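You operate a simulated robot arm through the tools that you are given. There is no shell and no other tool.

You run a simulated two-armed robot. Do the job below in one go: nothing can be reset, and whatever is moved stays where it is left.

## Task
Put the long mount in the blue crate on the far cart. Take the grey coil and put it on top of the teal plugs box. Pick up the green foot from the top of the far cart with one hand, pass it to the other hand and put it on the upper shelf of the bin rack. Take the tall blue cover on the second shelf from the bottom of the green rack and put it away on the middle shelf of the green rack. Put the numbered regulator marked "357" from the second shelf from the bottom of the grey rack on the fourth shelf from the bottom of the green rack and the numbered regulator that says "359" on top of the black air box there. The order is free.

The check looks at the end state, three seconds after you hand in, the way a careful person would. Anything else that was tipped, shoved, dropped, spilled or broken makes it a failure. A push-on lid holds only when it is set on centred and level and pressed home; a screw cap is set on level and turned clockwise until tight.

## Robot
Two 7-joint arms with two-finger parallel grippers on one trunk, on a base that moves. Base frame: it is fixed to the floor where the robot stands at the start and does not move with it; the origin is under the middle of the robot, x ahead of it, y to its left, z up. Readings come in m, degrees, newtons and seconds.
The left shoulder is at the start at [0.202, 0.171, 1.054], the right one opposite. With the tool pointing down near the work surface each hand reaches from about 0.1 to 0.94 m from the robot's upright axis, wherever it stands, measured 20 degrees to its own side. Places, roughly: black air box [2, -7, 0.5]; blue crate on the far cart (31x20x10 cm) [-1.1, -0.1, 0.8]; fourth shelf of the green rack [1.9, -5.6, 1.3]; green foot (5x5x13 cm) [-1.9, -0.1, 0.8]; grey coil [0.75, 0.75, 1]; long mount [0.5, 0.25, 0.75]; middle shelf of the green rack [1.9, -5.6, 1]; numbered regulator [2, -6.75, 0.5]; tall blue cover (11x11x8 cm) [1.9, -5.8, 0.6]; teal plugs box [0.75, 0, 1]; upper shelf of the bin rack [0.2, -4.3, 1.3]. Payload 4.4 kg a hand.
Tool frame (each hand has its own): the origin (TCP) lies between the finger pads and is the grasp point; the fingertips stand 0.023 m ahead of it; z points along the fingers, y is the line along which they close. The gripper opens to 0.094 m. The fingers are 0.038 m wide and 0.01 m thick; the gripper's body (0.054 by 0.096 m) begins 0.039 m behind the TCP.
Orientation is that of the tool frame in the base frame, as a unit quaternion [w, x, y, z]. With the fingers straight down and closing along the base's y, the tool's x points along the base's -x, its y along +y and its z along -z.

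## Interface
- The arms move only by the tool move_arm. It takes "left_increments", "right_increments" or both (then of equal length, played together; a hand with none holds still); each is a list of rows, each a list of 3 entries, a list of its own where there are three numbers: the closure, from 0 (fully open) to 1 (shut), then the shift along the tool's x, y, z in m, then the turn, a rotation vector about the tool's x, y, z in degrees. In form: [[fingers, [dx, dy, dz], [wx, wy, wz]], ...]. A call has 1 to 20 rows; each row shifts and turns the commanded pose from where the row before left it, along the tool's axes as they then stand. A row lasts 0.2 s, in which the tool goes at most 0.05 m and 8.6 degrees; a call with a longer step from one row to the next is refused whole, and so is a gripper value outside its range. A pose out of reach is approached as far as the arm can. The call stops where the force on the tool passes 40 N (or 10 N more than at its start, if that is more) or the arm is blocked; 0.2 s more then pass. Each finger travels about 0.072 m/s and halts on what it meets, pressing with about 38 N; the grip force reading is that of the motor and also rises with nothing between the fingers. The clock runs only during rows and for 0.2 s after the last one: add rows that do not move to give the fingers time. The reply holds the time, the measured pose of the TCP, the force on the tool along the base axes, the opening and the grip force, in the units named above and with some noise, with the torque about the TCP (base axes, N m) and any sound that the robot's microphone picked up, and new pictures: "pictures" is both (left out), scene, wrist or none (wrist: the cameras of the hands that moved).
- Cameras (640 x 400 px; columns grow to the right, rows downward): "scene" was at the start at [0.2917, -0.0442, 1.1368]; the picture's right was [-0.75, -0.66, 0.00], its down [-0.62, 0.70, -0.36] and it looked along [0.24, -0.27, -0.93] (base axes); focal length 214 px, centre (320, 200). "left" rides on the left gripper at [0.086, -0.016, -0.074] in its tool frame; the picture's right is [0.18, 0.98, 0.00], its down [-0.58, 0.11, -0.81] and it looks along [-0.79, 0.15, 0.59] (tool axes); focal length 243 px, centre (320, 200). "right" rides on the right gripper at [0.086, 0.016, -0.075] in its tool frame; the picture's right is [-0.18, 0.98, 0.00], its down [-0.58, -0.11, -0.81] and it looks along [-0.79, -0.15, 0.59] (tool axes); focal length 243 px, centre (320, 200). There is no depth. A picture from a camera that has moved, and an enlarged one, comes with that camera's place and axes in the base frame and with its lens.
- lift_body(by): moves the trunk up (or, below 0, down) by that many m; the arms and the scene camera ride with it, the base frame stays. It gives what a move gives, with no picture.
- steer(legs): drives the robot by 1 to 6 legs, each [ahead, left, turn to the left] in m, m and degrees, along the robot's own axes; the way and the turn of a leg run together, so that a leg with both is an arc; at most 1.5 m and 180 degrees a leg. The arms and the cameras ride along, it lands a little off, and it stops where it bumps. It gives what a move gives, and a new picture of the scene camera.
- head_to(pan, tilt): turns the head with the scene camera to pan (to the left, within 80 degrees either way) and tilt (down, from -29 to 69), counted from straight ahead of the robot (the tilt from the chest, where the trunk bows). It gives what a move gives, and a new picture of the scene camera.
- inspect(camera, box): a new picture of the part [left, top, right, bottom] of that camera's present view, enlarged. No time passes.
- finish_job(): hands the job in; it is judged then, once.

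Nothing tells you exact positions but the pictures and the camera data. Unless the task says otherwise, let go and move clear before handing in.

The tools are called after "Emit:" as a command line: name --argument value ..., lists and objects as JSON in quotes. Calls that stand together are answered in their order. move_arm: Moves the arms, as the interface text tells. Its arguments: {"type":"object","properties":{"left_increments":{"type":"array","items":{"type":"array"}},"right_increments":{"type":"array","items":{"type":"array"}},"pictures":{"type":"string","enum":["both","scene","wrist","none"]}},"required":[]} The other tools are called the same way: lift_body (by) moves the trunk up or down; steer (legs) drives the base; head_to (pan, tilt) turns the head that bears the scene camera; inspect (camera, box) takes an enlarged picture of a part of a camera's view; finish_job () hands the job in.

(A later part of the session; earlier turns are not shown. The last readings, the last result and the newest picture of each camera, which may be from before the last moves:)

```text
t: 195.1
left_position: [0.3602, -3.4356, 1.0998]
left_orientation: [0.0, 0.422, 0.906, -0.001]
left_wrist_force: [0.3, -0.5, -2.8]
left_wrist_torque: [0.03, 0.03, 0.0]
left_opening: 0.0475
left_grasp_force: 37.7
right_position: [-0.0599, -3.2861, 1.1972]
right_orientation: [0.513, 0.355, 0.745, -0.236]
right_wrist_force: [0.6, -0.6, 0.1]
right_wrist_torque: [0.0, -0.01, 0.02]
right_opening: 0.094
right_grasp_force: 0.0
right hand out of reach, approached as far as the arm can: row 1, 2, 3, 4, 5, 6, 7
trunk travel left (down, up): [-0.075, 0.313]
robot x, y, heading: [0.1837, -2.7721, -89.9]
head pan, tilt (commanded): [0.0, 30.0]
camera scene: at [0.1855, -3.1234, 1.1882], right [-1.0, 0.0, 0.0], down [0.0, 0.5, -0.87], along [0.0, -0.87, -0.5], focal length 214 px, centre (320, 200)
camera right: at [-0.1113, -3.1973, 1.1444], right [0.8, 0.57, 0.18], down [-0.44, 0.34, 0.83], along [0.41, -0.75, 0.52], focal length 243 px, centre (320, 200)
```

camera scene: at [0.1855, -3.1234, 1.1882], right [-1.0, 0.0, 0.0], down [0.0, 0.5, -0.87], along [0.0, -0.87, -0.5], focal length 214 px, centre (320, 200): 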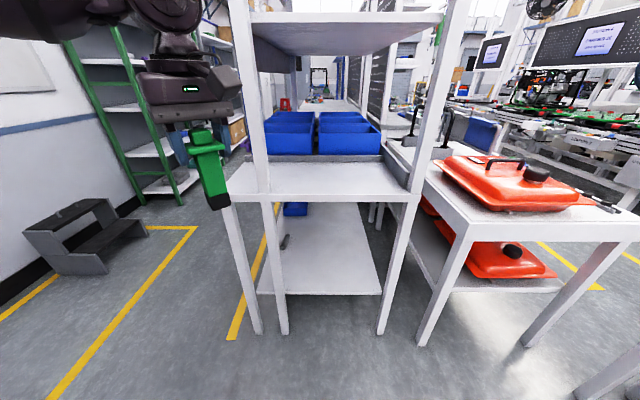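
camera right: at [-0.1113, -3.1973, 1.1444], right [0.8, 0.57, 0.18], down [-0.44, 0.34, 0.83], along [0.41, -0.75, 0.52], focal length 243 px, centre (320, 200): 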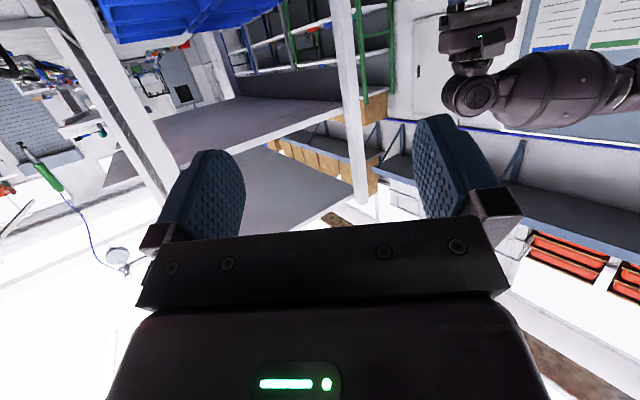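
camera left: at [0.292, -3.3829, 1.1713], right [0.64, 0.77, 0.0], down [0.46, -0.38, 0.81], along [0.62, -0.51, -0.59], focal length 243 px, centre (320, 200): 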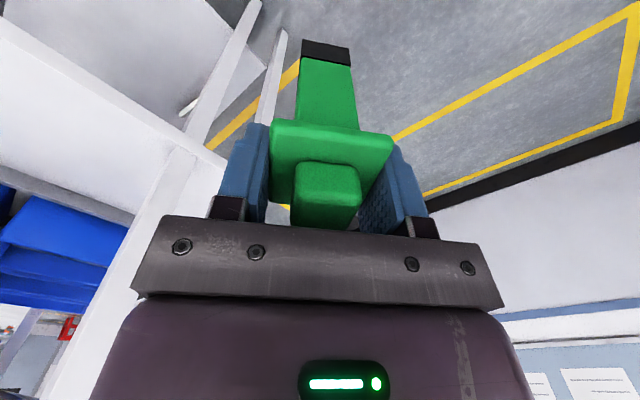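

Lower down that pitch isn't available, so the hand-over must be at about this height. I'll test whether the right hand can point fully to the left (so it meets the foot from the side, clear of my head).

Emit:
move_arm --right_increments '[[0, [-0.02, 0, -0.008], [0, 0, 0]], [0, [0, 0, 0], [-7.45, 0.1, -2.87]], [0, [0, 0, 0], [-7.45, 0.1, -2.87]], [0, [0, 0, 0], [-7.45, 0.1, -2.87]], [0, [0, 0, 0], [-7.45, 0.1, -2.87]], [0, [0, 0, 0], [-7.45, 0.1, -2.87]], [0, [0, 0, 0], [-7.45, 0.1, -2.87]]]'

```text
t: 196.7
left_position: [0.3598, -3.4361, 1.0999]
left_orientation: [0.001, 0.422, 0.906, -0.001]
left_wrist_force: [1.4, 0.4, -2.3]
left_wrist_torque: [-0.03, 0.05, 0.0]
left_opening: 0.0474
left_grasp_force: 38.1
right_position: [-0.0592, -3.2871, 1.2203]
right_orientation: [0.564, 0.023, 0.825, -0.007]
right_wrist_force: [0.4, -1.0, -0.2]
right_wrist_torque: [0.0, 0.01, 0.02]
right_opening: 0.0939
right_grasp_force: 0.1
trunk travel left (down, up): [-0.075, 0.313]
robot x, y, heading: [0.184, -2.7766, -89.8]
head pan, tilt (commanded): [0.0, 30.0]
camera scene: at [0.1861, -3.1234, 1.188], right [-1.0, 0.0, 0.0], down [0.0, 0.5, -0.87], along [0.0, -0.87, -0.5], focal length 214 px, centre (320, 200)
camera right: at [-0.1595, -3.265, 1.1668], right [0.11, 0.98, 0.19], down [-0.55, -0.1, 0.83], along [0.83, -0.19, 0.52], focal length 243 px, centre (320, 200)
```

scene: 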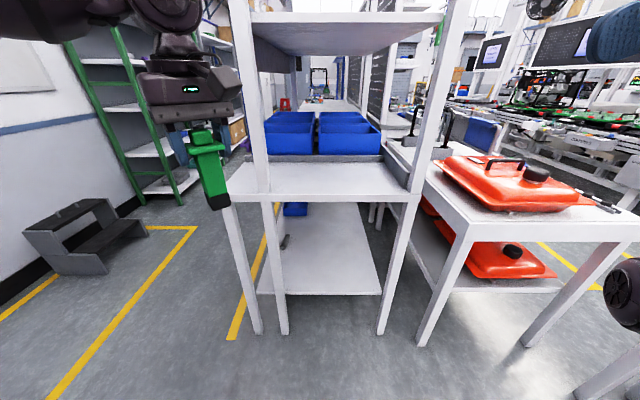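
right: 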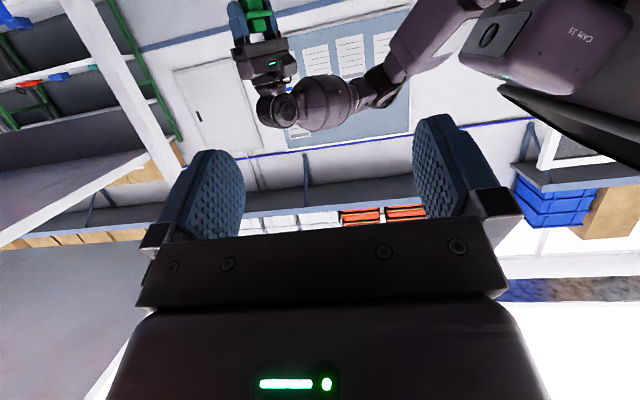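

The right hand can point left at 21° below horizontal. I'll turn the left hand a further 48° so its fingers are out of the right gripper's way, and lower the right hand to the foot's lower part level.

Emit:
move_arm --left_increments '[[0.8, [0, 0, 0], [0, 0, -8]], [0.8, [0, 0, 0], [0, 0, -8]], [0.8, [0, 0, 0], [0, 0, -8]], [0.8, [0, 0, 0], [0, 0, -8]], [0.8, [0, 0, 0], [0, 0, -8]], [0.8, [0, 0, 0], [0, 0, -8]]]' --right_increments '[[0, [0.028, 0, 0.011], [0, 0, 0]], [0, [0.028, 0, 0.011], [0, 0, 0]], [0, [0.028, 0, 0.011], [0, 0, 0]], [0, [0.028, 0, 0.011], [0, 0, 0]], [0, [0.028, 0, 0.011], [0, 0, 0]], [0, [0.026, 0, 0.01], [0, 0, 0]]]'

```text
t: 198.1
left_position: [0.3626, -3.4386, 1.0999]
left_orientation: [0.0, 0.017, 1.0, -0.001]
left_wrist_force: [0.2, -0.2, -2.1]
left_wrist_torque: [0.0, -0.02, -0.02]
left_opening: 0.0477
left_grasp_force: 37.6
right_position: [-0.045, -3.2508, 1.0757]
right_orientation: [0.565, 0.024, 0.825, -0.006]
right_wrist_force: [0.0, 0.4, 0.0]
right_wrist_torque: [0.0, -0.02, 0.01]
right_opening: 0.0939
right_grasp_force: 0.2
right hand out of reach, approached as far as the arm can: row 4, 5, 6
trunk travel left (down, up): [-0.075, 0.313]
robot x, y, heading: [0.1823, -2.7786, -90.0]
head pan, tilt (commanded): [0.0, 30.0]
camera scene: at [0.1856, -3.123, 1.1883], right [-1.0, 0.0, 0.0], down [0.0, 0.5, -0.87], along [0.0, -0.87, -0.5], focal length 214 px, centre (320, 200)
camera right: at [-0.1444, -3.2286, 1.0227], right [0.11, 0.98, 0.19], down [-0.55, -0.1, 0.83], along [0.83, -0.2, 0.52], focal length 243 px, centre (320, 200)
camera left: at [0.2756, -3.4522, 1.1749], right [-0.15, 0.99, 0.0], down [0.58, 0.09, 0.81], along [0.8, 0.12, -0.59], focal length 243 px, centre (320, 200)
```

scene: 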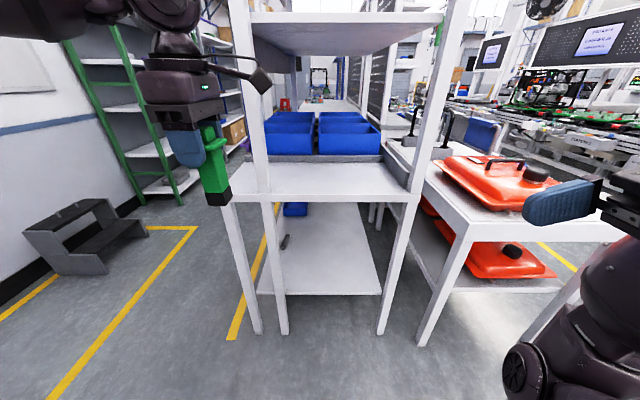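
right: 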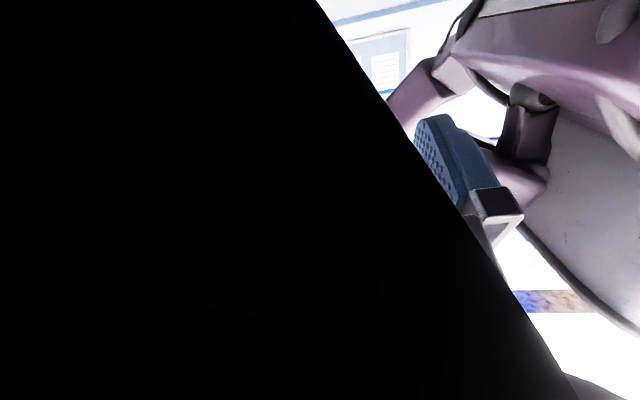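
left: 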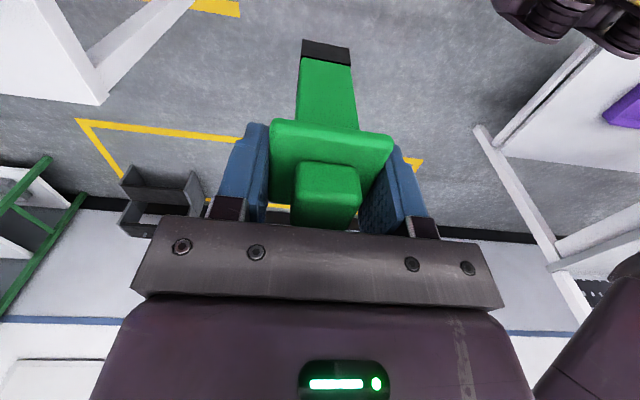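

Emit:
move_arm --left_increments '[[0.8, [0, 0.029, -0.04], [0, 0, 0]], [0.8, [0, 0.029, -0.04], [0, 0, 0]], [0.8, [0, 0, 0], [0, 0, 0]], [0.8, [0, 0, 0], [0, 0, 0]], [0.8, [0, 0, 0], [0, 0, 0]], [0.8, [0, 0, 0], [0, 0, 0]], [0.8, [0, 0, 0], [0, 0, 0]]]' --right_increments '[[0, [-0.0428, 0.001, -0.0166], [0, 0, 0]], [0, [-0.0155, -0.0198, 0.0388], [0, 0, 0]], [0, [-0.0155, -0.0198, 0.0388], [0, 0, 0]], [0, [-0.0155, -0.0198, 0.0388], [0, 0, 0]], [0, [-0.0155, -0.0198, 0.0388], [0, 0, 0]], [0, [-0.0155, -0.0198, 0.0388], [0, 0, 0]], [0, [-0.0155, -0.0198, 0.0388], [0, 0, 0]]]'

```text
t: 199.7
left_position: [0.365, -3.3785, 1.1818]
left_orientation: [0.0, 0.017, 1.0, -0.001]
left_wrist_force: [0.0, 0.3, -3.3]
left_wrist_torque: [-0.01, 0.03, 0.0]
left_opening: 0.0475
left_grasp_force: 37.6
right_position: [0.102, -3.3194, 1.1174]
right_orientation: [0.564, 0.034, 0.825, 0.006]
right_wrist_force: [0.1, 0.1, 0.6]
right_wrist_torque: [-0.01, -0.01, -0.04]
right_opening: 0.0943
right_grasp_force: 0.1
right hand out of reach, approached as far as the arm can: row 4, 5, 6, 7
trunk travel left (down, up): [-0.075, 0.313]
robot x, y, heading: [0.1839, -2.7779, -89.8]
head pan, tilt (commanded): [0.0, 30.0]
camera scene: at [0.1861, -3.123, 1.1883], right [-1.0, 0.0, 0.0], down [0.0, 0.5, -0.87], along [0.0, -0.87, -0.5], focal length 214 px, centre (320, 200)
camera right: at [0.0019, -3.2943, 1.0654], right [0.12, 0.97, 0.22], down [-0.54, -0.12, 0.83], along [0.83, -0.22, 0.51], focal length 243 px, centre (320, 200)
camera left: at [0.2779, -3.3922, 1.256], right [-0.15, 0.99, 0.0], down [0.59, 0.09, 0.81], along [0.8, 0.12, -0.59], focal length 243 px, centre (320, 200)
```

scene: 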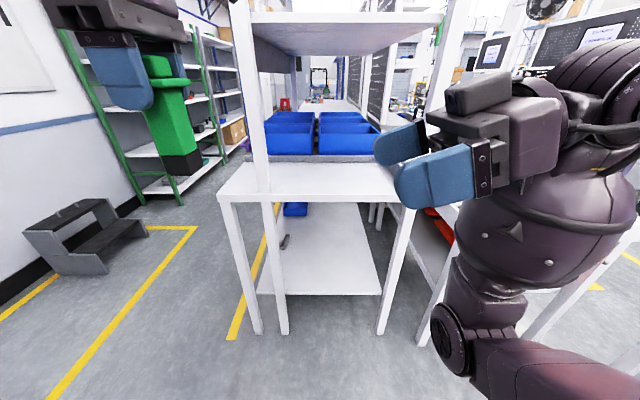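
right: 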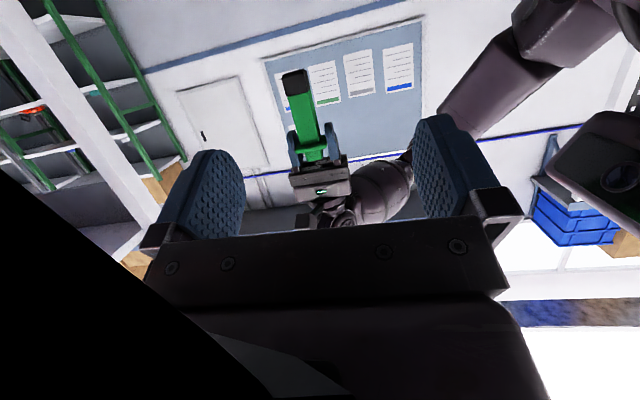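
left: 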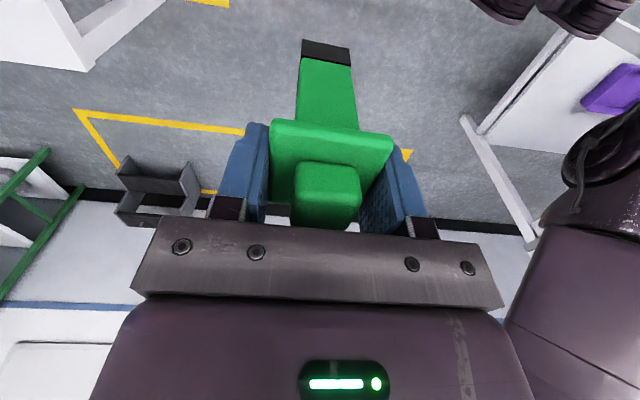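

Emit:
move_arm --left_increments '[[0.8, [0.035, 0, -0.01], [0, 0, 0]], [0.8, [0.035, 0, -0.01], [0, 0, 0]], [0.8, [0.03, 0, -0.01], [0, 0, 0]]]' --pictures "scene"

```text
t: 200.5
left_position: [0.3158, -3.3787, 1.1991]
left_orientation: [0.0, 0.017, 1.0, -0.002]
left_wrist_force: [1.7, 1.0, -1.8]
left_wrist_torque: [-0.04, -0.01, -0.03]
left_opening: 0.0474
left_grasp_force: 38.1
left hand out of reach, approached as far as the arm can: row 2, 3
right_position: [0.1005, -3.3191, 1.1178]
right_orientation: [0.564, 0.035, 0.825, 0.004]
right_wrist_force: [0.1, 0.2, -0.2]
right_wrist_torque: [0.01, -0.02, 0.0]
right_opening: 0.0937
right_grasp_force: 0.1
trunk travel left (down, up): [-0.075, 0.313]
robot x, y, heading: [0.1835, -2.7763, -89.5]
head pan, tilt (commanded): [0.0, 30.0]
camera scene: at [0.1857, -3.1223, 1.1887], right [-1.0, 0.0, 0.0], down [0.0, 0.5, -0.87], along [0.0, -0.87, -0.5], focal length 214 px, centre (320, 200)
```

scene: 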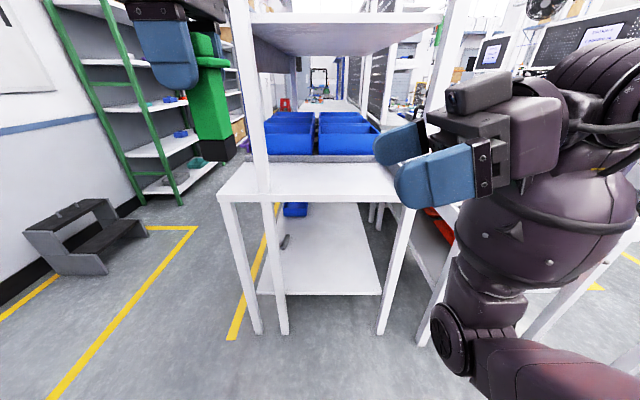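

Emit:
move_arm --right_increments '[[0, [-0.0347, 0.001, -0.013], [0, 0, 0]], [0, [-0.011, 0.001, 0.028], [0, 0, 0]], [0, [-0.011, 0.001, 0.028], [0, 0, 0]], [0, [-0.011, 0.001, 0.028], [0, 0, 0]]]' --pictures "none"

```text
t: 201.5
left_position: [0.3165, -3.3797, 1.1984]
left_orientation: [-0.001, 0.018, 1.0, -0.001]
left_wrist_force: [0.9, -0.3, -1.7]
left_wrist_torque: [0.03, -0.01, -0.02]
left_opening: 0.0472
left_grasp_force: 38.0
right_position: [0.1942, -3.3187, 1.1555]
right_orientation: [0.565, 0.024, 0.825, -0.007]
right_wrist_force: [0.7, 0.0, -0.7]
right_wrist_torque: [0.01, -0.01, 0.0]
right_opening: 0.094
right_grasp_force: 0.0
trunk travel left (down, up): [-0.075, 0.313]
robot x, y, heading: [0.1834, -2.7762, -89.8]
head pan, tilt (commanded): [0.0, 30.0]
```

Emit:
move_arm --left_increments '[[0.8, [0, 0.02, -0.012], [0, 0, 0]], [0.8, [0.005, 0.012, -0.022], [0, 0, 0]]]' --right_increments '[[0, [-0.012, -0.005, -0.004], [0, 0, 0]], [0, [-0.012, -0.005, -0.003], [0, 0, 0]]]' --pictures "both"

```text
t: 202.1
left_position: [0.3111, -3.3451, 1.2321]
left_orientation: [0.0, 0.017, 1.0, -0.001]
left_wrist_force: [-0.6, -0.5, -1.7]
left_wrist_torque: [0.02, -0.05, 0.01]
left_opening: 0.0474
left_grasp_force: 38.3
right_position: [0.1948, -3.3302, 1.1816]
right_orientation: [0.565, 0.024, 0.825, -0.007]
right_wrist_force: [1.0, -1.4, 0.3]
right_wrist_torque: [-0.02, 0.01, 0.03]
right_opening: 0.0939
right_grasp_force: 0.0
trunk travel left (down, up): [-0.075, 0.313]
robot x, y, heading: [0.1781, -2.7736, -89.9]
head pan, tilt (commanded): [0.0, 30.0]
camera scene: at [0.1856, -3.1233, 1.1881], right [-1.0, 0.0, 0.0], down [0.0, 0.5, -0.87], along [0.0, -0.87, -0.5], focal length 214 px, centre (320, 200)
camera right: at [0.0947, -3.3076, 1.1278], right [0.11, 0.98, 0.19], down [-0.55, -0.1, 0.83], along [0.83, -0.2, 0.52], focal length 243 px, centre (320, 200)
camera left: at [0.2244, -3.3599, 1.3068], right [-0.15, 0.99, 0.0], down [0.58, 0.09, 0.81], along [0.8, 0.12, -0.59], focal length 243 px, centre (320, 200)
```

scene: 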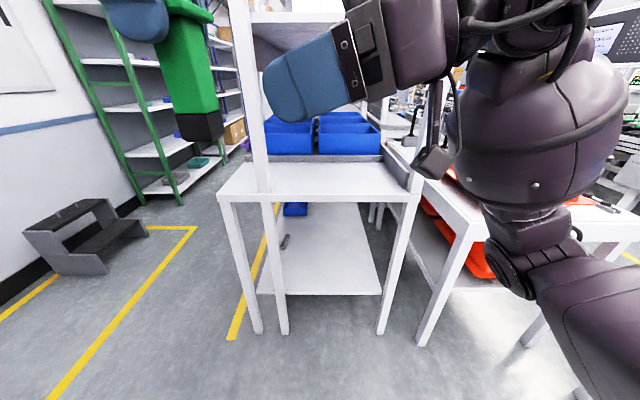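
right: 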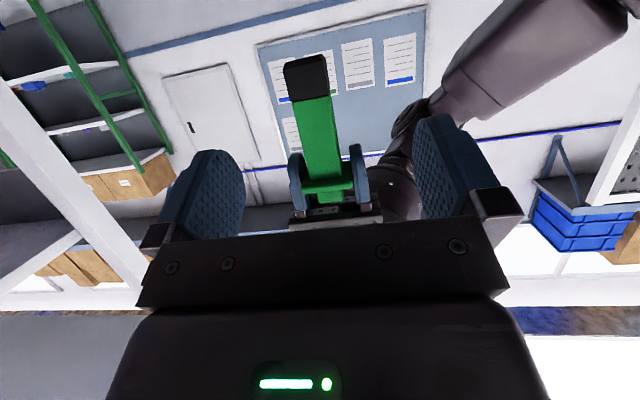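
left: 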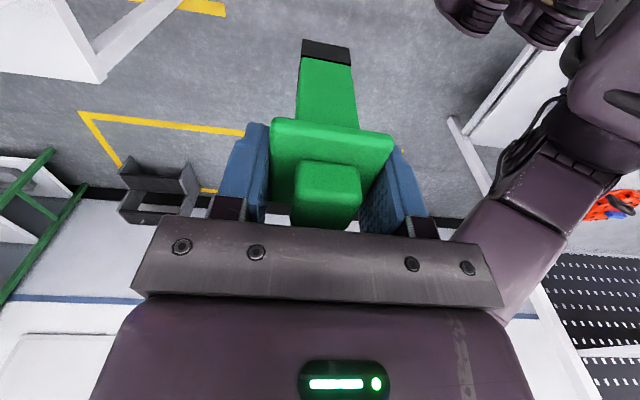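

The foot's column sits neatly between the right fingers' lines. I'll close in gradually.

Emit:
move_arm --right_increments '[[0, [-0.0086, -0.004, 0.028], [0, 0, 0]], [0, [-0.0086, -0.0025, 0.028], [0, 0, 0]]]' --pictures "both"

```text
t: 202.7
left_position: [0.3124, -3.3461, 1.2319]
left_orientation: [0.001, 0.017, 1.0, 0.0]
left_wrist_force: [0.7, 0.0, -2.9]
left_wrist_torque: [-0.04, 0.0, -0.01]
left_opening: 0.0475
left_grasp_force: 37.9
right_position: [0.2542, -3.3386, 1.1766]
right_orientation: [0.564, 0.024, 0.825, -0.007]
right_wrist_force: [-0.2, 0.1, 0.1]
right_wrist_torque: [0.0, -0.01, 0.02]
right_opening: 0.094
right_grasp_force: 0.1
trunk travel left (down, up): [-0.075, 0.313]
robot x, y, heading: [0.1866, -2.7772, -89.7]
head pan, tilt (commanded): [0.0, 30.0]
camera scene: at [0.186, -3.123, 1.1882], right [-1.0, 0.0, 0.0], down [0.0, 0.5, -0.87], along [0.0, -0.87, -0.5], focal length 214 px, centre (320, 200)
camera right: at [0.1528, -3.3159, 1.1235], right [0.11, 0.98, 0.19], down [-0.55, -0.1, 0.83], along [0.83, -0.2, 0.52], focal length 243 px, centre (320, 200)
```

scene: 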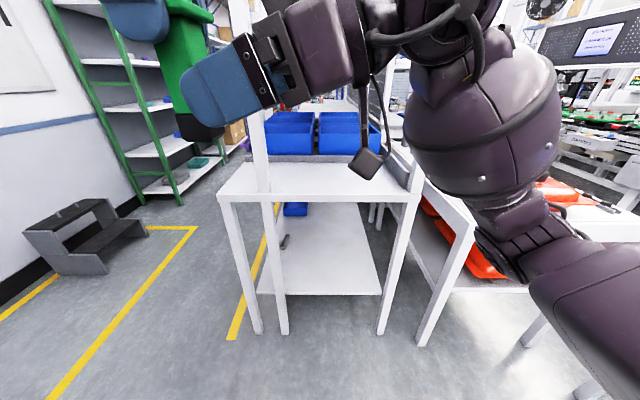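
right: 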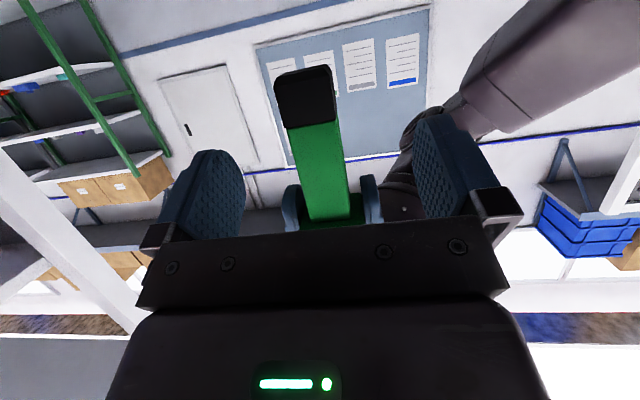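

Emit:
move_arm --right_increments '[[0, [-0.008, -0.0005, 0.0259], [0, 0, 0]], [0, [-0.008, -0.0005, 0.0255], [0, 0, 0]], [0, [0, 0, 0], [0, 0, 0]]]' --pictures "both"

```text
t: 203.5
left_position: [0.3118, -3.3467, 1.233]
left_orientation: [0.001, 0.017, 1.0, 0.0]
left_wrist_force: [4.2, -0.9, -2.1]
left_wrist_torque: [-0.01, -0.01, -0.07]
left_opening: 0.0476
left_grasp_force: 38.2
right_position: [0.3053, -3.3422, 1.1735]
right_orientation: [0.565, 0.024, 0.825, -0.007]
right_wrist_force: [-4.0, 0.6, 0.9]
right_wrist_torque: [-0.03, -0.26, 0.1]
right_opening: 0.0939
right_grasp_force: 0.0
trunk travel left (down, up): [-0.075, 0.313]
robot x, y, heading: [0.1852, -2.7811, -89.9]
head pan, tilt (commanded): [0.0, 30.0]
camera scene: at [0.1854, -3.123, 1.1882], right [-1.0, 0.0, 0.0], down [0.0, 0.5, -0.87], along [0.0, -0.87, -0.5], focal length 214 px, centre (320, 200)
camera right: at [0.2052, -3.3189, 1.1202], right [0.11, 0.98, 0.19], down [-0.55, -0.1, 0.83], along [0.83, -0.2, 0.52], focal length 243 px, centre (320, 200)
```

scene: 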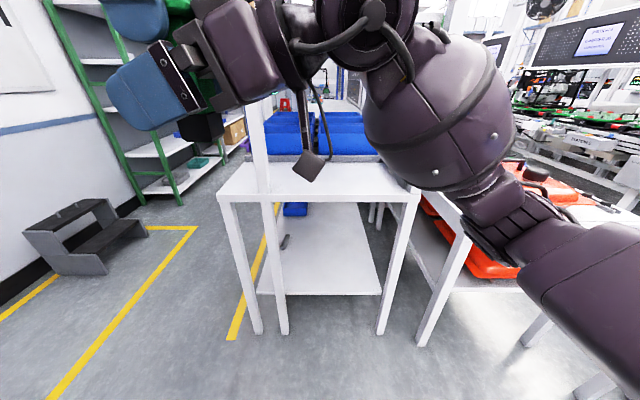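
right: 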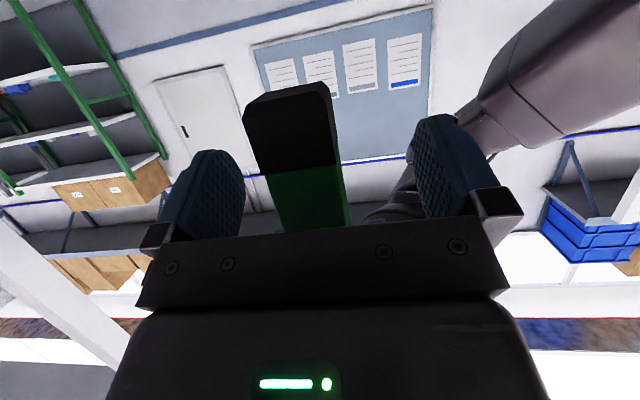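

A light 4 N touch; the column is well between the right pads. I'll close the right gripper on it.

Emit:
move_arm --right_increments '[[0.3, [0, 0, -0.001], [0, 0, 0]], [0.6, [0, 0, 0], [0, 0, 0]], [0.8, [0, 0, 0], [0, 0, 0]], [0.9, [0, 0, 0], [0, 0, 0]], [0.9, [0, 0, 0], [0, 0, 0]]]' --pictures "both"

```text
t: 204.7
left_position: [0.3104, -3.3446, 1.2345]
left_orientation: [0.001, 0.019, 1.0, -0.001]
left_wrist_force: [1.0, 22.8, 3.1]
left_wrist_torque: [1.1, 0.19, -0.87]
left_opening: 0.0475
left_grasp_force: 38.1
right_position: [0.3046, -3.3445, 1.1731]
right_orientation: [0.565, 0.026, 0.825, -0.008]
right_wrist_force: [-1.2, -22.1, -3.2]
right_wrist_torque: [0.26, -0.29, 0.67]
right_opening: 0.03
right_grasp_force: 37.5
trunk travel left (down, up): [-0.075, 0.313]
robot x, y, heading: [0.1793, -2.7756, -89.8]
head pan, tilt (commanded): [0.0, 30.0]
camera scene: at [0.1856, -3.123, 1.1882], right [-1.0, 0.0, 0.0], down [0.0, 0.5, -0.87], along [0.0, -0.87, -0.5], focal length 214 px, centre (320, 200)
camera right: at [0.2036, -3.3203, 1.1201], right [0.12, 0.98, 0.19], down [-0.55, -0.09, 0.83], along [0.83, -0.2, 0.52], focal length 243 px, centre (320, 200)
```

scene: 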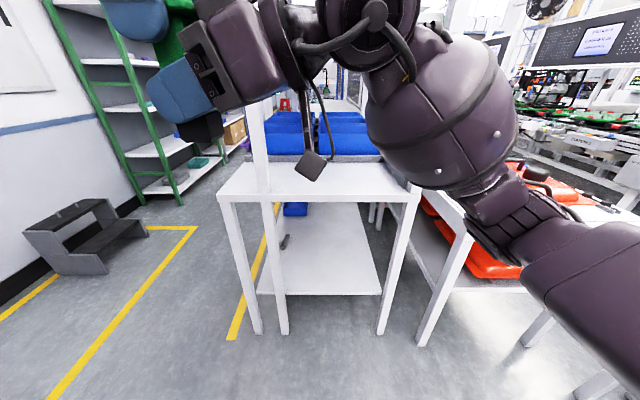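
right: 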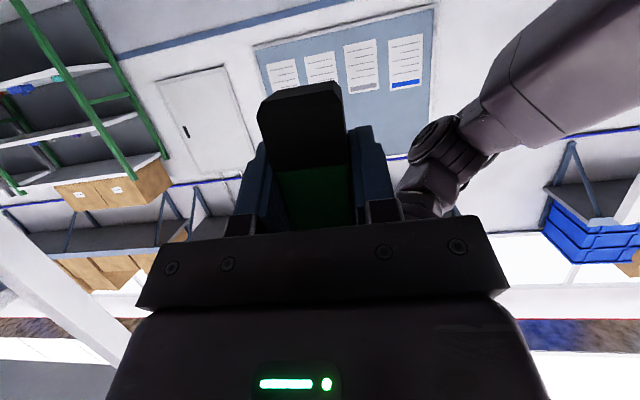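

The right hand holds the column (3 cm). Now the left hand opens and rises off.

Emit:
move_arm --left_increments '[[0.6, [0, 0, 0], [0, 0, 0]], [0.3, [0, 0, 0], [0, 0, 0]], [0.1, [0, 0, 0], [0, 0, 0]], [0.05, [0, 0, 0], [0, 0, 0]], [0.05, [0, 0, -0.02], [0, 0, 0]], [0.05, [0, 0, -0.025], [0, 0, 0]]]' --pictures "both"

```text
t: 206.1
left_position: [0.3297, -3.3499, 1.2712]
left_orientation: [0.001, 0.019, 1.0, -0.002]
left_wrist_force: [-1.6, -0.5, 0.7]
left_wrist_torque: [-0.01, -0.02, 0.02]
left_opening: 0.0893
left_grasp_force: 0.2
left hand out of reach, approached as far as the arm can: row 5, 6
right_position: [0.3044, -3.3414, 1.1741]
right_orientation: [0.564, 0.024, 0.825, -0.008]
right_wrist_force: [-0.4, 0.4, 0.0]
right_wrist_torque: [-0.02, 0.02, 0.04]
right_opening: 0.0297
right_grasp_force: 38.0
trunk travel left (down, up): [-0.075, 0.313]
robot x, y, heading: [0.1806, -2.7787, -89.7]
head pan, tilt (commanded): [0.0, 30.0]
camera scene: at [0.1854, -3.1225, 1.1886], right [-1.0, 0.0, 0.0], down [0.0, 0.5, -0.87], along [0.0, -0.87, -0.5], focal length 214 px, centre (320, 200)
camera left: at [0.2426, -3.3638, 1.3446], right [-0.15, 0.99, 0.0], down [0.58, 0.09, 0.81], along [0.8, 0.12, -0.59], focal length 243 px, centre (320, 200)
```

scene: 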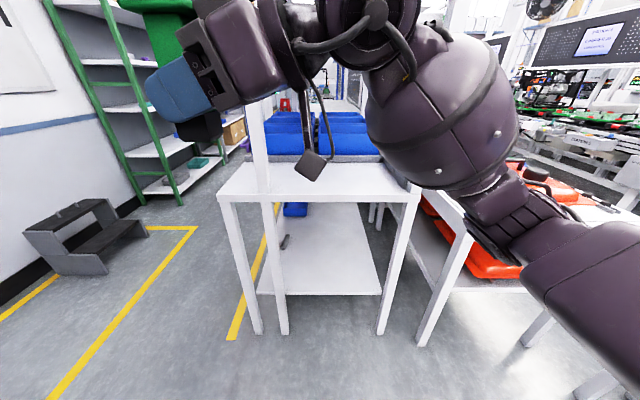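
left: 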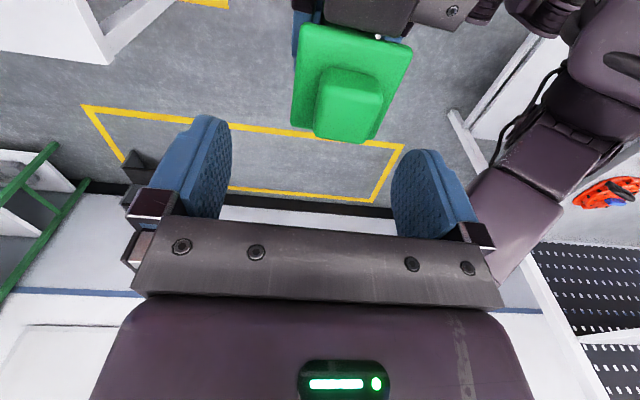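

The foot is now in the right hand alone. I'll move the left hand away to the left.

Emit:
move_arm --left_increments '[[0.05, [-0.03, 0, 0], [0, 0, 0]], [0.05, [-0.045, 0.005, 0], [0, 0, 0]], [0.05, [-0.045, 0.01, 0], [0, 0, 8]], [0, [-0.045, 0.02, 0], [0, 0, 8]], [0, [0, 0.02, 0], [0, 0, 8]], [0, [0, 0, 0], [0, 0, 8]], [0, [0, 0, 0], [0, 0, 8]], [0, [0, 0, 0], [0, 0, 8]], [0, [0, 0, 0], [0, 0, 8]], [0, [0, 0, 0], [0, 0, 8]], [0, [0, 0, 0], [0, 0, 8]], [0, [0, 0, 0], [0, 0, 8]]]' --pictures "both"

```text
t: 208.7
left_position: [0.5026, -3.3104, 1.2702]
left_orientation: [0.0, 0.657, 0.754, -0.001]
left_wrist_force: [-0.8, 1.0, -0.5]
left_wrist_torque: [-0.03, 0.01, -0.03]
left_opening: 0.0942
left_grasp_force: 0.0
right_position: [0.3026, -3.3422, 1.1736]
right_orientation: [0.565, 0.024, 0.825, -0.007]
right_wrist_force: [0.5, -0.1, 0.3]
right_wrist_torque: [0.01, 0.02, -0.03]
right_opening: 0.0296
right_grasp_force: 37.9
trunk travel left (down, up): [-0.075, 0.313]
robot x, y, heading: [0.1807, -2.7772, -89.6]
head pan, tilt (commanded): [0.0, 30.0]
camera scene: at [0.1856, -3.1229, 1.1883], right [-1.0, 0.0, 0.0], down [0.0, 0.5, -0.87], along [0.0, -0.87, -0.5], focal length 214 px, centre (320, 200)
camera left: at [0.4761, -3.228, 1.3448], right [0.95, 0.32, 0.0], down [0.19, -0.56, 0.81], along [0.26, -0.77, -0.59], focal length 243 px, centre (320, 200)
```

scene: 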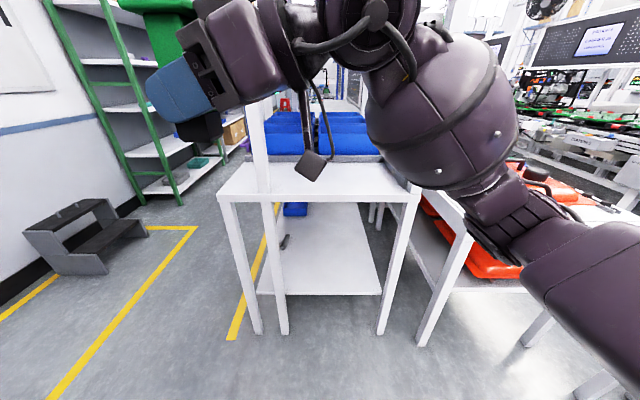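
left: 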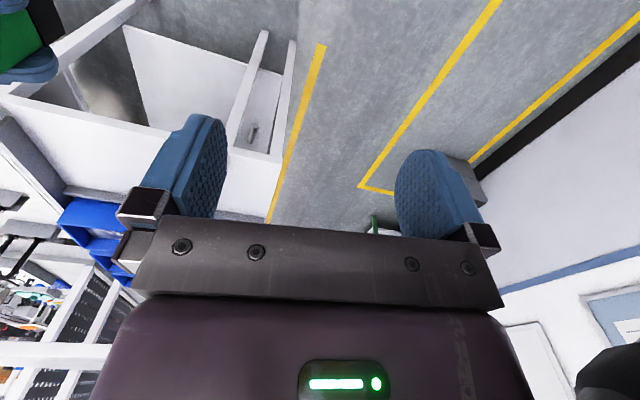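

Hand-over done. Now I'll raise the right hand to shelf height and swing it round to point straight ahead, away from the head, while still well clear of the rack.

Emit:
move_arm --right_increments '[[0.9, [-0.022, -0.0006, -0.0353], [0, 0, 0]], [0.9, [-0.022, -0.0006, -0.0353], [0, 0, 0]], [0.9, [-0.022, -0.0006, -0.0353], [0, 0, 0]], [0.9, [-0.022, -0.0006, -0.0353], [0, 0, 0]], [0.9, [-0.022, -0.0006, -0.0353], [0, 0, 0]], [0.9, [-0.022, -0.0006, -0.0353], [0, 0, 0]]]' --pictures "both"

```text
t: 210.1
left_position: [0.5043, -3.3107, 1.2727]
left_orientation: [0.001, 0.656, 0.755, -0.001]
left_wrist_force: [-1.5, -0.1, -0.1]
left_wrist_torque: [-0.01, 0.01, 0.01]
left_opening: 0.094
left_grasp_force: 0.0
right_position: [0.1535, -3.34, 1.3741]
right_orientation: [0.564, 0.023, 0.825, -0.008]
right_wrist_force: [-0.5, 1.1, -2.1]
right_wrist_torque: [-0.02, 0.02, 0.0]
right_opening: 0.0297
right_grasp_force: 37.9
trunk travel left (down, up): [-0.075, 0.313]
robot x, y, heading: [0.1856, -2.7795, -89.6]
head pan, tilt (commanded): [0.0, 30.0]
camera scene: at [0.1854, -3.122, 1.1887], right [-1.0, 0.0, 0.0], down [0.0, 0.5, -0.87], along [0.0, -0.87, -0.5], focal length 214 px, centre (320, 200)
camera right: at [0.0539, -3.3182, 1.321], right [0.11, 0.98, 0.18], down [-0.55, -0.09, 0.83], along [0.83, -0.19, 0.52], focal length 243 px, centre (320, 200)
```

scene: 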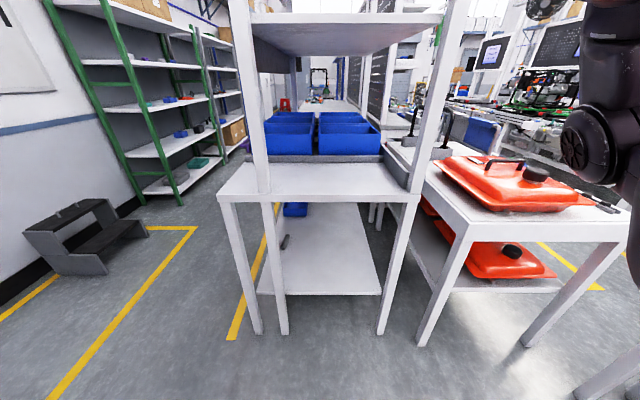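
right: 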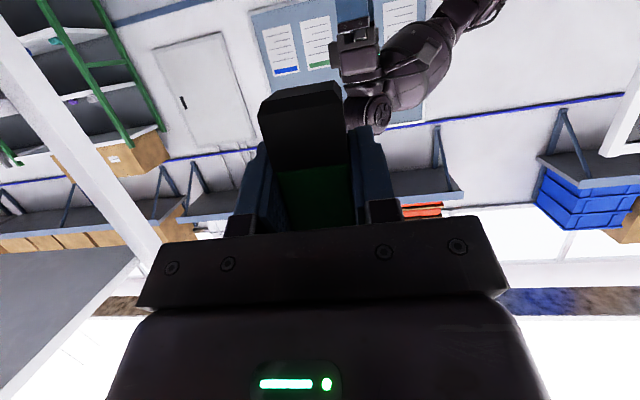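

Emit:
move_arm --right_increments '[[0.9, [0.0136, -0.0017, -0.035], [0, 0, 0]], [0.9, [0.0136, -0.0017, -0.035], [0, 0, 0]], [0.9, [0.0136, -0.0017, -0.035], [0, 0, 0]], [0.9, [0.0136, -0.0017, -0.035], [0, 0, 0]], [0.9, [0, 0, 0], [7.45, -0.1, 2.9]], [0.9, [0, 0, 0], [7.45, -0.1, 2.9]], [0.9, [0, 0, 0], [7.45, -0.1, 2.9]], [0.9, [0, 0, 0], [7.45, -0.1, 2.9]], [0.9, [0, 0, 0], [7.45, -0.1, 2.9]], [0.9, [0, 0, 0], [7.45, -0.1, 2.9]], [0.9, [0, 0, 0], [7.45, -0.1, 2.9]], [0.9, [0, 0, 0], [7.45, -0.1, 2.9]]]' --pictures "both"

```text
t: 212.7
left_position: [0.5045, -3.31, 1.271]
left_orientation: [0.002, 0.656, 0.755, -0.001]
left_wrist_force: [-0.1, -0.3, -0.5]
left_wrist_torque: [0.0, -0.02, 0.0]
left_opening: 0.0944
left_grasp_force: 0.1
right_position: [0.0033, -3.3399, 1.3735]
right_orientation: [0.475, 0.458, 0.686, -0.306]
right_wrist_force: [1.1, -0.1, -2.3]
right_wrist_torque: [0.0, 0.03, -0.01]
right_opening: 0.0298
right_grasp_force: 38.3
trunk travel left (down, up): [-0.075, 0.313]
robot x, y, heading: [0.1845, -2.7783, -89.6]
head pan, tilt (commanded): [0.0, 30.0]
camera scene: at [0.1859, -3.1226, 1.1884], right [-1.0, 0.0, 0.0], down [0.0, 0.5, -0.87], along [0.0, -0.87, -0.5], focal length 214 px, centre (320, 200)
camera right: at [-0.0203, -3.2407, 1.3201], right [0.93, 0.32, 0.19], down [-0.32, 0.45, 0.83], along [0.19, -0.83, 0.52], focal length 243 px, centre (320, 200)
```

scene: 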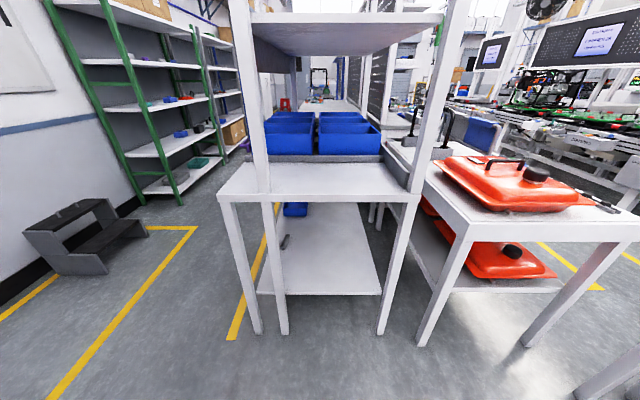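
right: 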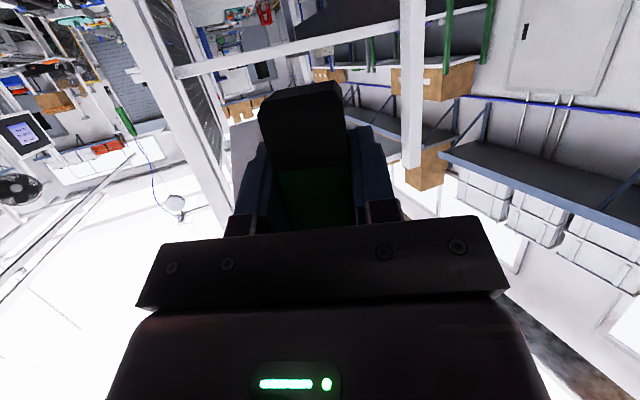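

Emit:
move_arm --left_increments '[[0, [0.032, 0.0045, -0.025], [0, 0, 0]], [0, [0.032, 0.0045, -0.025], [0, 0, 0]], [0, [0.032, 0.0045, -0.025], [0, 0, 0]], [0, [0.032, 0.0045, -0.025], [0, 0, 0]]]' --right_increments '[[0.9, [0, 0, 0], [7.45, -0.12, 2.89]], [0.9, [0, 0, 0], [7.45, -0.12, 2.89]], [0.9, [0, 0, 0], [0, 0, 0]], [0.9, [0, 0, 0], [0, 0, 0]]]' --pictures "both"

```text
t: 213.7
left_position: [0.4963, -3.191, 1.3479]
left_orientation: [0.001, 0.656, 0.755, -0.003]
left_wrist_force: [0.8, 0.4, -0.7]
left_wrist_torque: [0.0, 0.0, -0.01]
left_opening: 0.0938
left_grasp_force: 0.1
left hand out of reach, approached as far as the arm can: row 4
right_position: [0.0056, -3.3423, 1.3728]
right_orientation: [0.427, 0.548, 0.618, -0.368]
right_wrist_force: [0.6, -0.1, -2.3]
right_wrist_torque: [0.04, -0.01, -0.03]
right_opening: 0.0299
right_grasp_force: 37.9
trunk travel left (down, up): [-0.075, 0.313]
robot x, y, heading: [0.1861, -2.7781, -90.0]
head pan, tilt (commanded): [0.0, 30.0]
camera scene: at [0.1863, -3.1232, 1.1881], right [-1.0, 0.0, 0.0], down [0.0, 0.5, -0.87], along [0.0, -0.87, -0.5], focal length 214 px, centre (320, 200)
camera right: at [0.0084, -3.2391, 1.3193], right [0.98, 0.06, 0.18], down [-0.19, 0.52, 0.83], along [-0.05, -0.85, 0.52], focal length 243 px, centre (320, 200)
camera left: at [0.4694, -3.1088, 1.4219], right [0.95, 0.32, -0.01], down [0.19, -0.56, 0.81], along [0.25, -0.77, -0.59], focal length 243 px, centre (320, 200)
```

scene: 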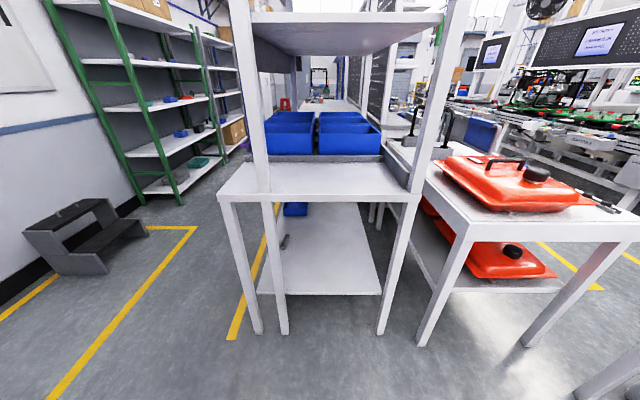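
right: 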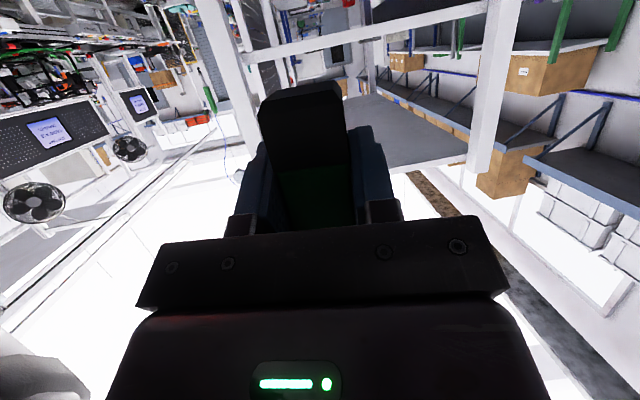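
left: 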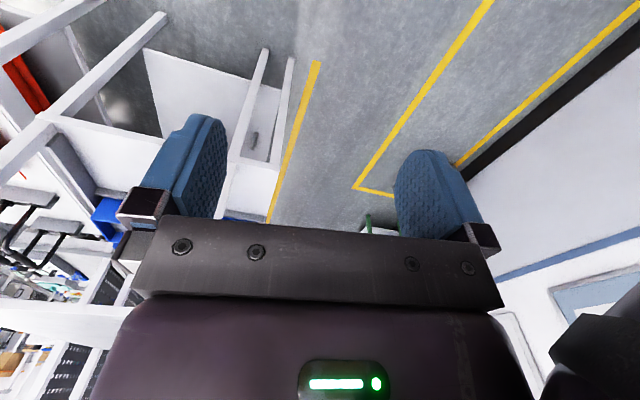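

The foot now points the right way in the right hand, base at z≈1.33. I'll raise it slightly and drive in closer, in steps.

Emit:
move_arm --right_increments '[[0.9, [-0.028, 0.0004, -0.011], [0, 0, 0]]]' --pictures "none"

Emit:
steer --legs '[[0.25, 0.08, 0]]'

Emit:
head_to --pan 0 --tilt 0

Emit:
inspect --camera "left" --box '[0, 0, 640, 400]'

Emit:
inspect --camera "right" --box '[0, 0, 640, 400]'

```text
t: 214.1
left_position: [0.4975, -3.1894, 1.3496]
left_orientation: [0.002, 0.656, 0.755, -0.004]
left_wrist_force: [0.9, 1.3, 0.5]
left_wrist_torque: [-0.01, 0.03, 0.01]
left_opening: 0.0941
left_grasp_force: 0.1
right_position: [0.0057, -3.3405, 1.4043]
right_orientation: [0.428, 0.547, 0.617, -0.369]
right_wrist_force: [0.8, -1.0, -1.6]
right_wrist_torque: [0.0, 0.0, -0.01]
right_opening: 0.0297
right_grasp_force: 38.5
trunk travel left (down, up): [-0.075, 0.313]
robot x, y, heading: [0.1845, -2.7794, -89.6]
head pan, tilt (commanded): [0.0, 30.0]
```

```text
t: 216.0
left_position: [0.578, -3.4441, 1.3488]
left_orientation: [0.002, 0.655, 0.755, -0.004]
left_wrist_force: [0.6, -0.5, 0.9]
left_wrist_torque: [0.02, 0.05, 0.04]
left_opening: 0.0939
left_grasp_force: 0.0
right_position: [0.0871, -3.5948, 1.4019]
right_orientation: [0.427, 0.549, 0.617, -0.368]
right_wrist_force: [0.4, -0.5, -2.5]
right_wrist_torque: [0.0, -0.01, 0.0]
right_opening: 0.0298
right_grasp_force: 37.3
trunk travel left (down, up): [-0.075, 0.313]
robot x, y, heading: [0.2616, -3.0342, -89.7]
head pan, tilt (commanded): [0.0, 30.0]
camera scene: at [0.2671, -3.3757, 1.1884], right [-1.0, -0.01, 0.0], down [0.0, 0.5, -0.87], along [0.0, -0.87, -0.5], focal length 214 px, centre (320, 200)
```

scene: 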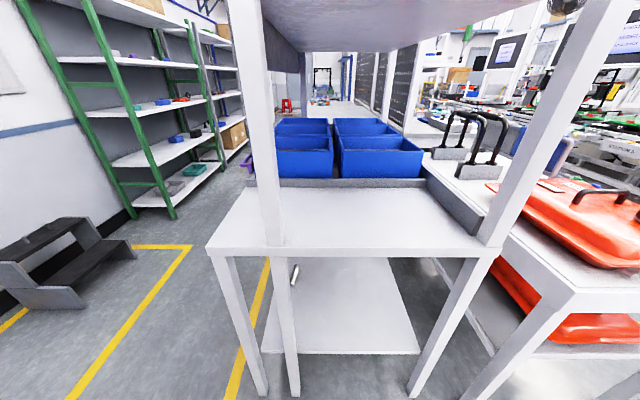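

```text
t: 216.9
left_position: [0.5785, -3.4433, 1.3485]
left_orientation: [0.002, 0.655, 0.755, -0.004]
left_wrist_force: [0.6, 1.1, -0.2]
left_wrist_torque: [-0.03, 0.01, -0.01]
left_opening: 0.0942
left_grasp_force: 0.1
right_position: [0.0858, -3.5941, 1.4023]
right_orientation: [0.428, 0.548, 0.617, -0.368]
right_wrist_force: [-0.3, 0.3, -2.4]
right_wrist_torque: [0.01, -0.01, -0.02]
right_opening: 0.0299
right_grasp_force: 38.6
trunk travel left (down, up): [-0.075, 0.313]
robot x, y, heading: [0.2653, -3.0319, -89.7]
head pan, tilt (commanded): [0.0, 0.0]
camera scene: at [0.2669, -3.3753, 1.2365], right [-1.0, -0.01, 0.0], down [0.0, 0.0, -1.0], along [0.01, -1.0, 0.0], focal length 214 px, centre (320, 200)
```

scene: 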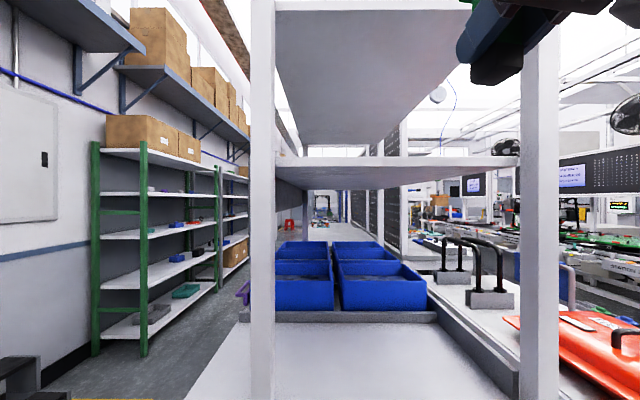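

```text
1.00 times, centred on (320, 200) of left (not enlarged: the box is as wide or as high as the picture)
camera zoom: at [0.5495, -3.3608, 1.4222], right [0.95, 0.32, 0.0], down [0.19, -0.56, 0.81], along [0.26, -0.77, -0.59], focal length 243 px, centre (320, 200)
```

zoom: 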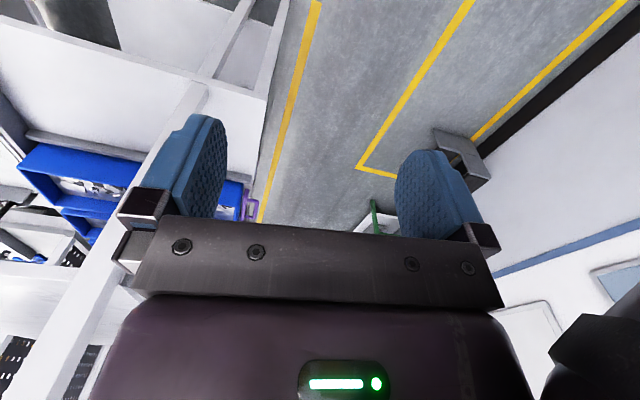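

```text
1.00 times, centred on (320, 200) of right (not enlarged: the box is as wide or as high as the picture)
camera zoom: at [0.0896, -3.4918, 1.349], right [0.98, 0.06, 0.19], down [-0.19, 0.52, 0.83], along [-0.05, -0.85, 0.52], focal length 243 px, centre (320, 200)
```

zoom: 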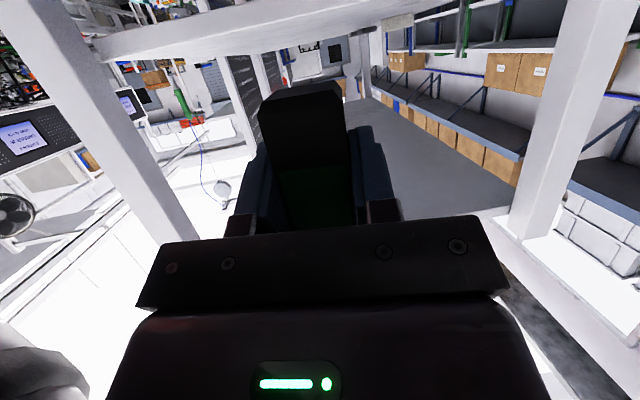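

Emit:
inspect --camera "right" --box '[80, 0, 400, 120]'

Emit:
inspect --camera "scene" --box '[240, 120, 560, 220]'

```text
2.00 times, centred on (240, 60) of right
camera zoom: at [0.0896, -3.4918, 1.349], right [0.98, 0.06, 0.19], down [-0.19, 0.52, 0.83], along [-0.05, -0.85, 0.52], focal length 485 px, centre (480, 480)
```

zoom: 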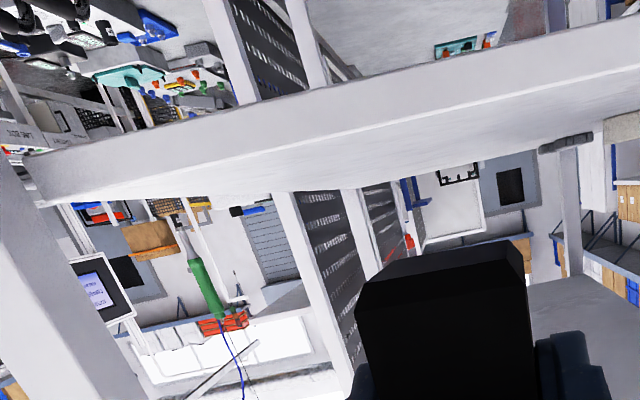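

```text
2.00 times, centred on (400, 170) of scene
camera zoom: at [0.2669, -3.3753, 1.2365], right [-1.0, -0.01, 0.0], down [0.0, 0.0, -1.0], along [0.01, -1.0, 0.0], focal length 429 px, centre (160, 260)
```

zoom: 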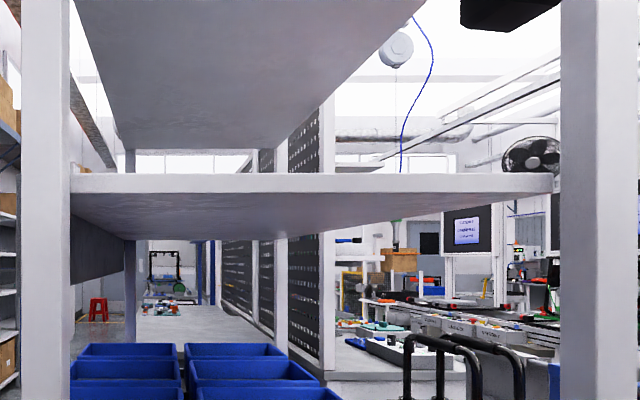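

The shelf top is at z≈1.323 with its front edge at y≈-3.80; the foot's base is at 1.36. I'll drive forward 0.265 m to bring the foot over the shelf.

Emit:
steer --legs '[[0.265, 0, 0]]'

Emit:
inspect --camera "right" --box '[0, 0, 640, 400]'

```text
t: 218.8
left_position: [0.5687, -3.6787, 1.3588]
left_orientation: [0.008, 0.671, 0.741, -0.014]
left_wrist_force: [-0.4, 0.6, -1.0]
left_wrist_torque: [-0.04, -0.01, -0.02]
left_opening: 0.0943
left_grasp_force: 0.0
right_position: [0.0591, -3.787, 1.4329]
right_orientation: [0.446, 0.547, 0.584, -0.4]
right_wrist_force: [0.4, -1.3, -2.1]
right_wrist_torque: [-0.02, 0.04, -0.02]
right_opening: 0.0298
right_grasp_force: 38.2
trunk travel left (down, up): [-0.075, 0.313]
robot x, y, heading: [0.2661, -3.2789, -92.2]
head pan, tilt (commanded): [0.0, 0.0]
stopped in leg 1: the robot was blocked; the commanded pose is now the measured one
camera scene: at [0.2601, -3.6015, 1.2451], right [-1.0, 0.04, 0.0], down [-0.01, -0.02, -1.0], along [-0.04, -1.0, 0.02], focal length 214 px, centre (320, 200)
```

scene: 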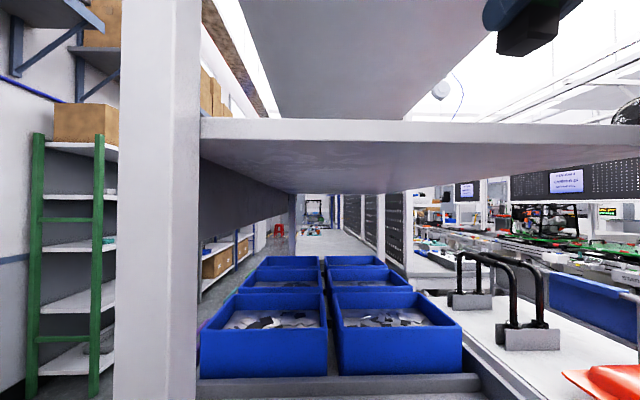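

```text
1.00 times, centred on (320, 200) of right (not enlarged: the box is as wide or as high as the picture)
camera zoom: at [0.0684, -3.6902, 1.3721], right [0.98, 0.03, 0.2], down [-0.17, 0.6, 0.78], along [-0.1, -0.8, 0.59], focal length 243 px, centre (320, 200)
```

zoom: 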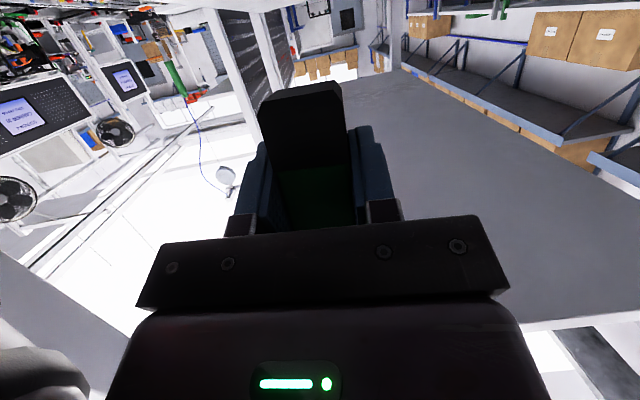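

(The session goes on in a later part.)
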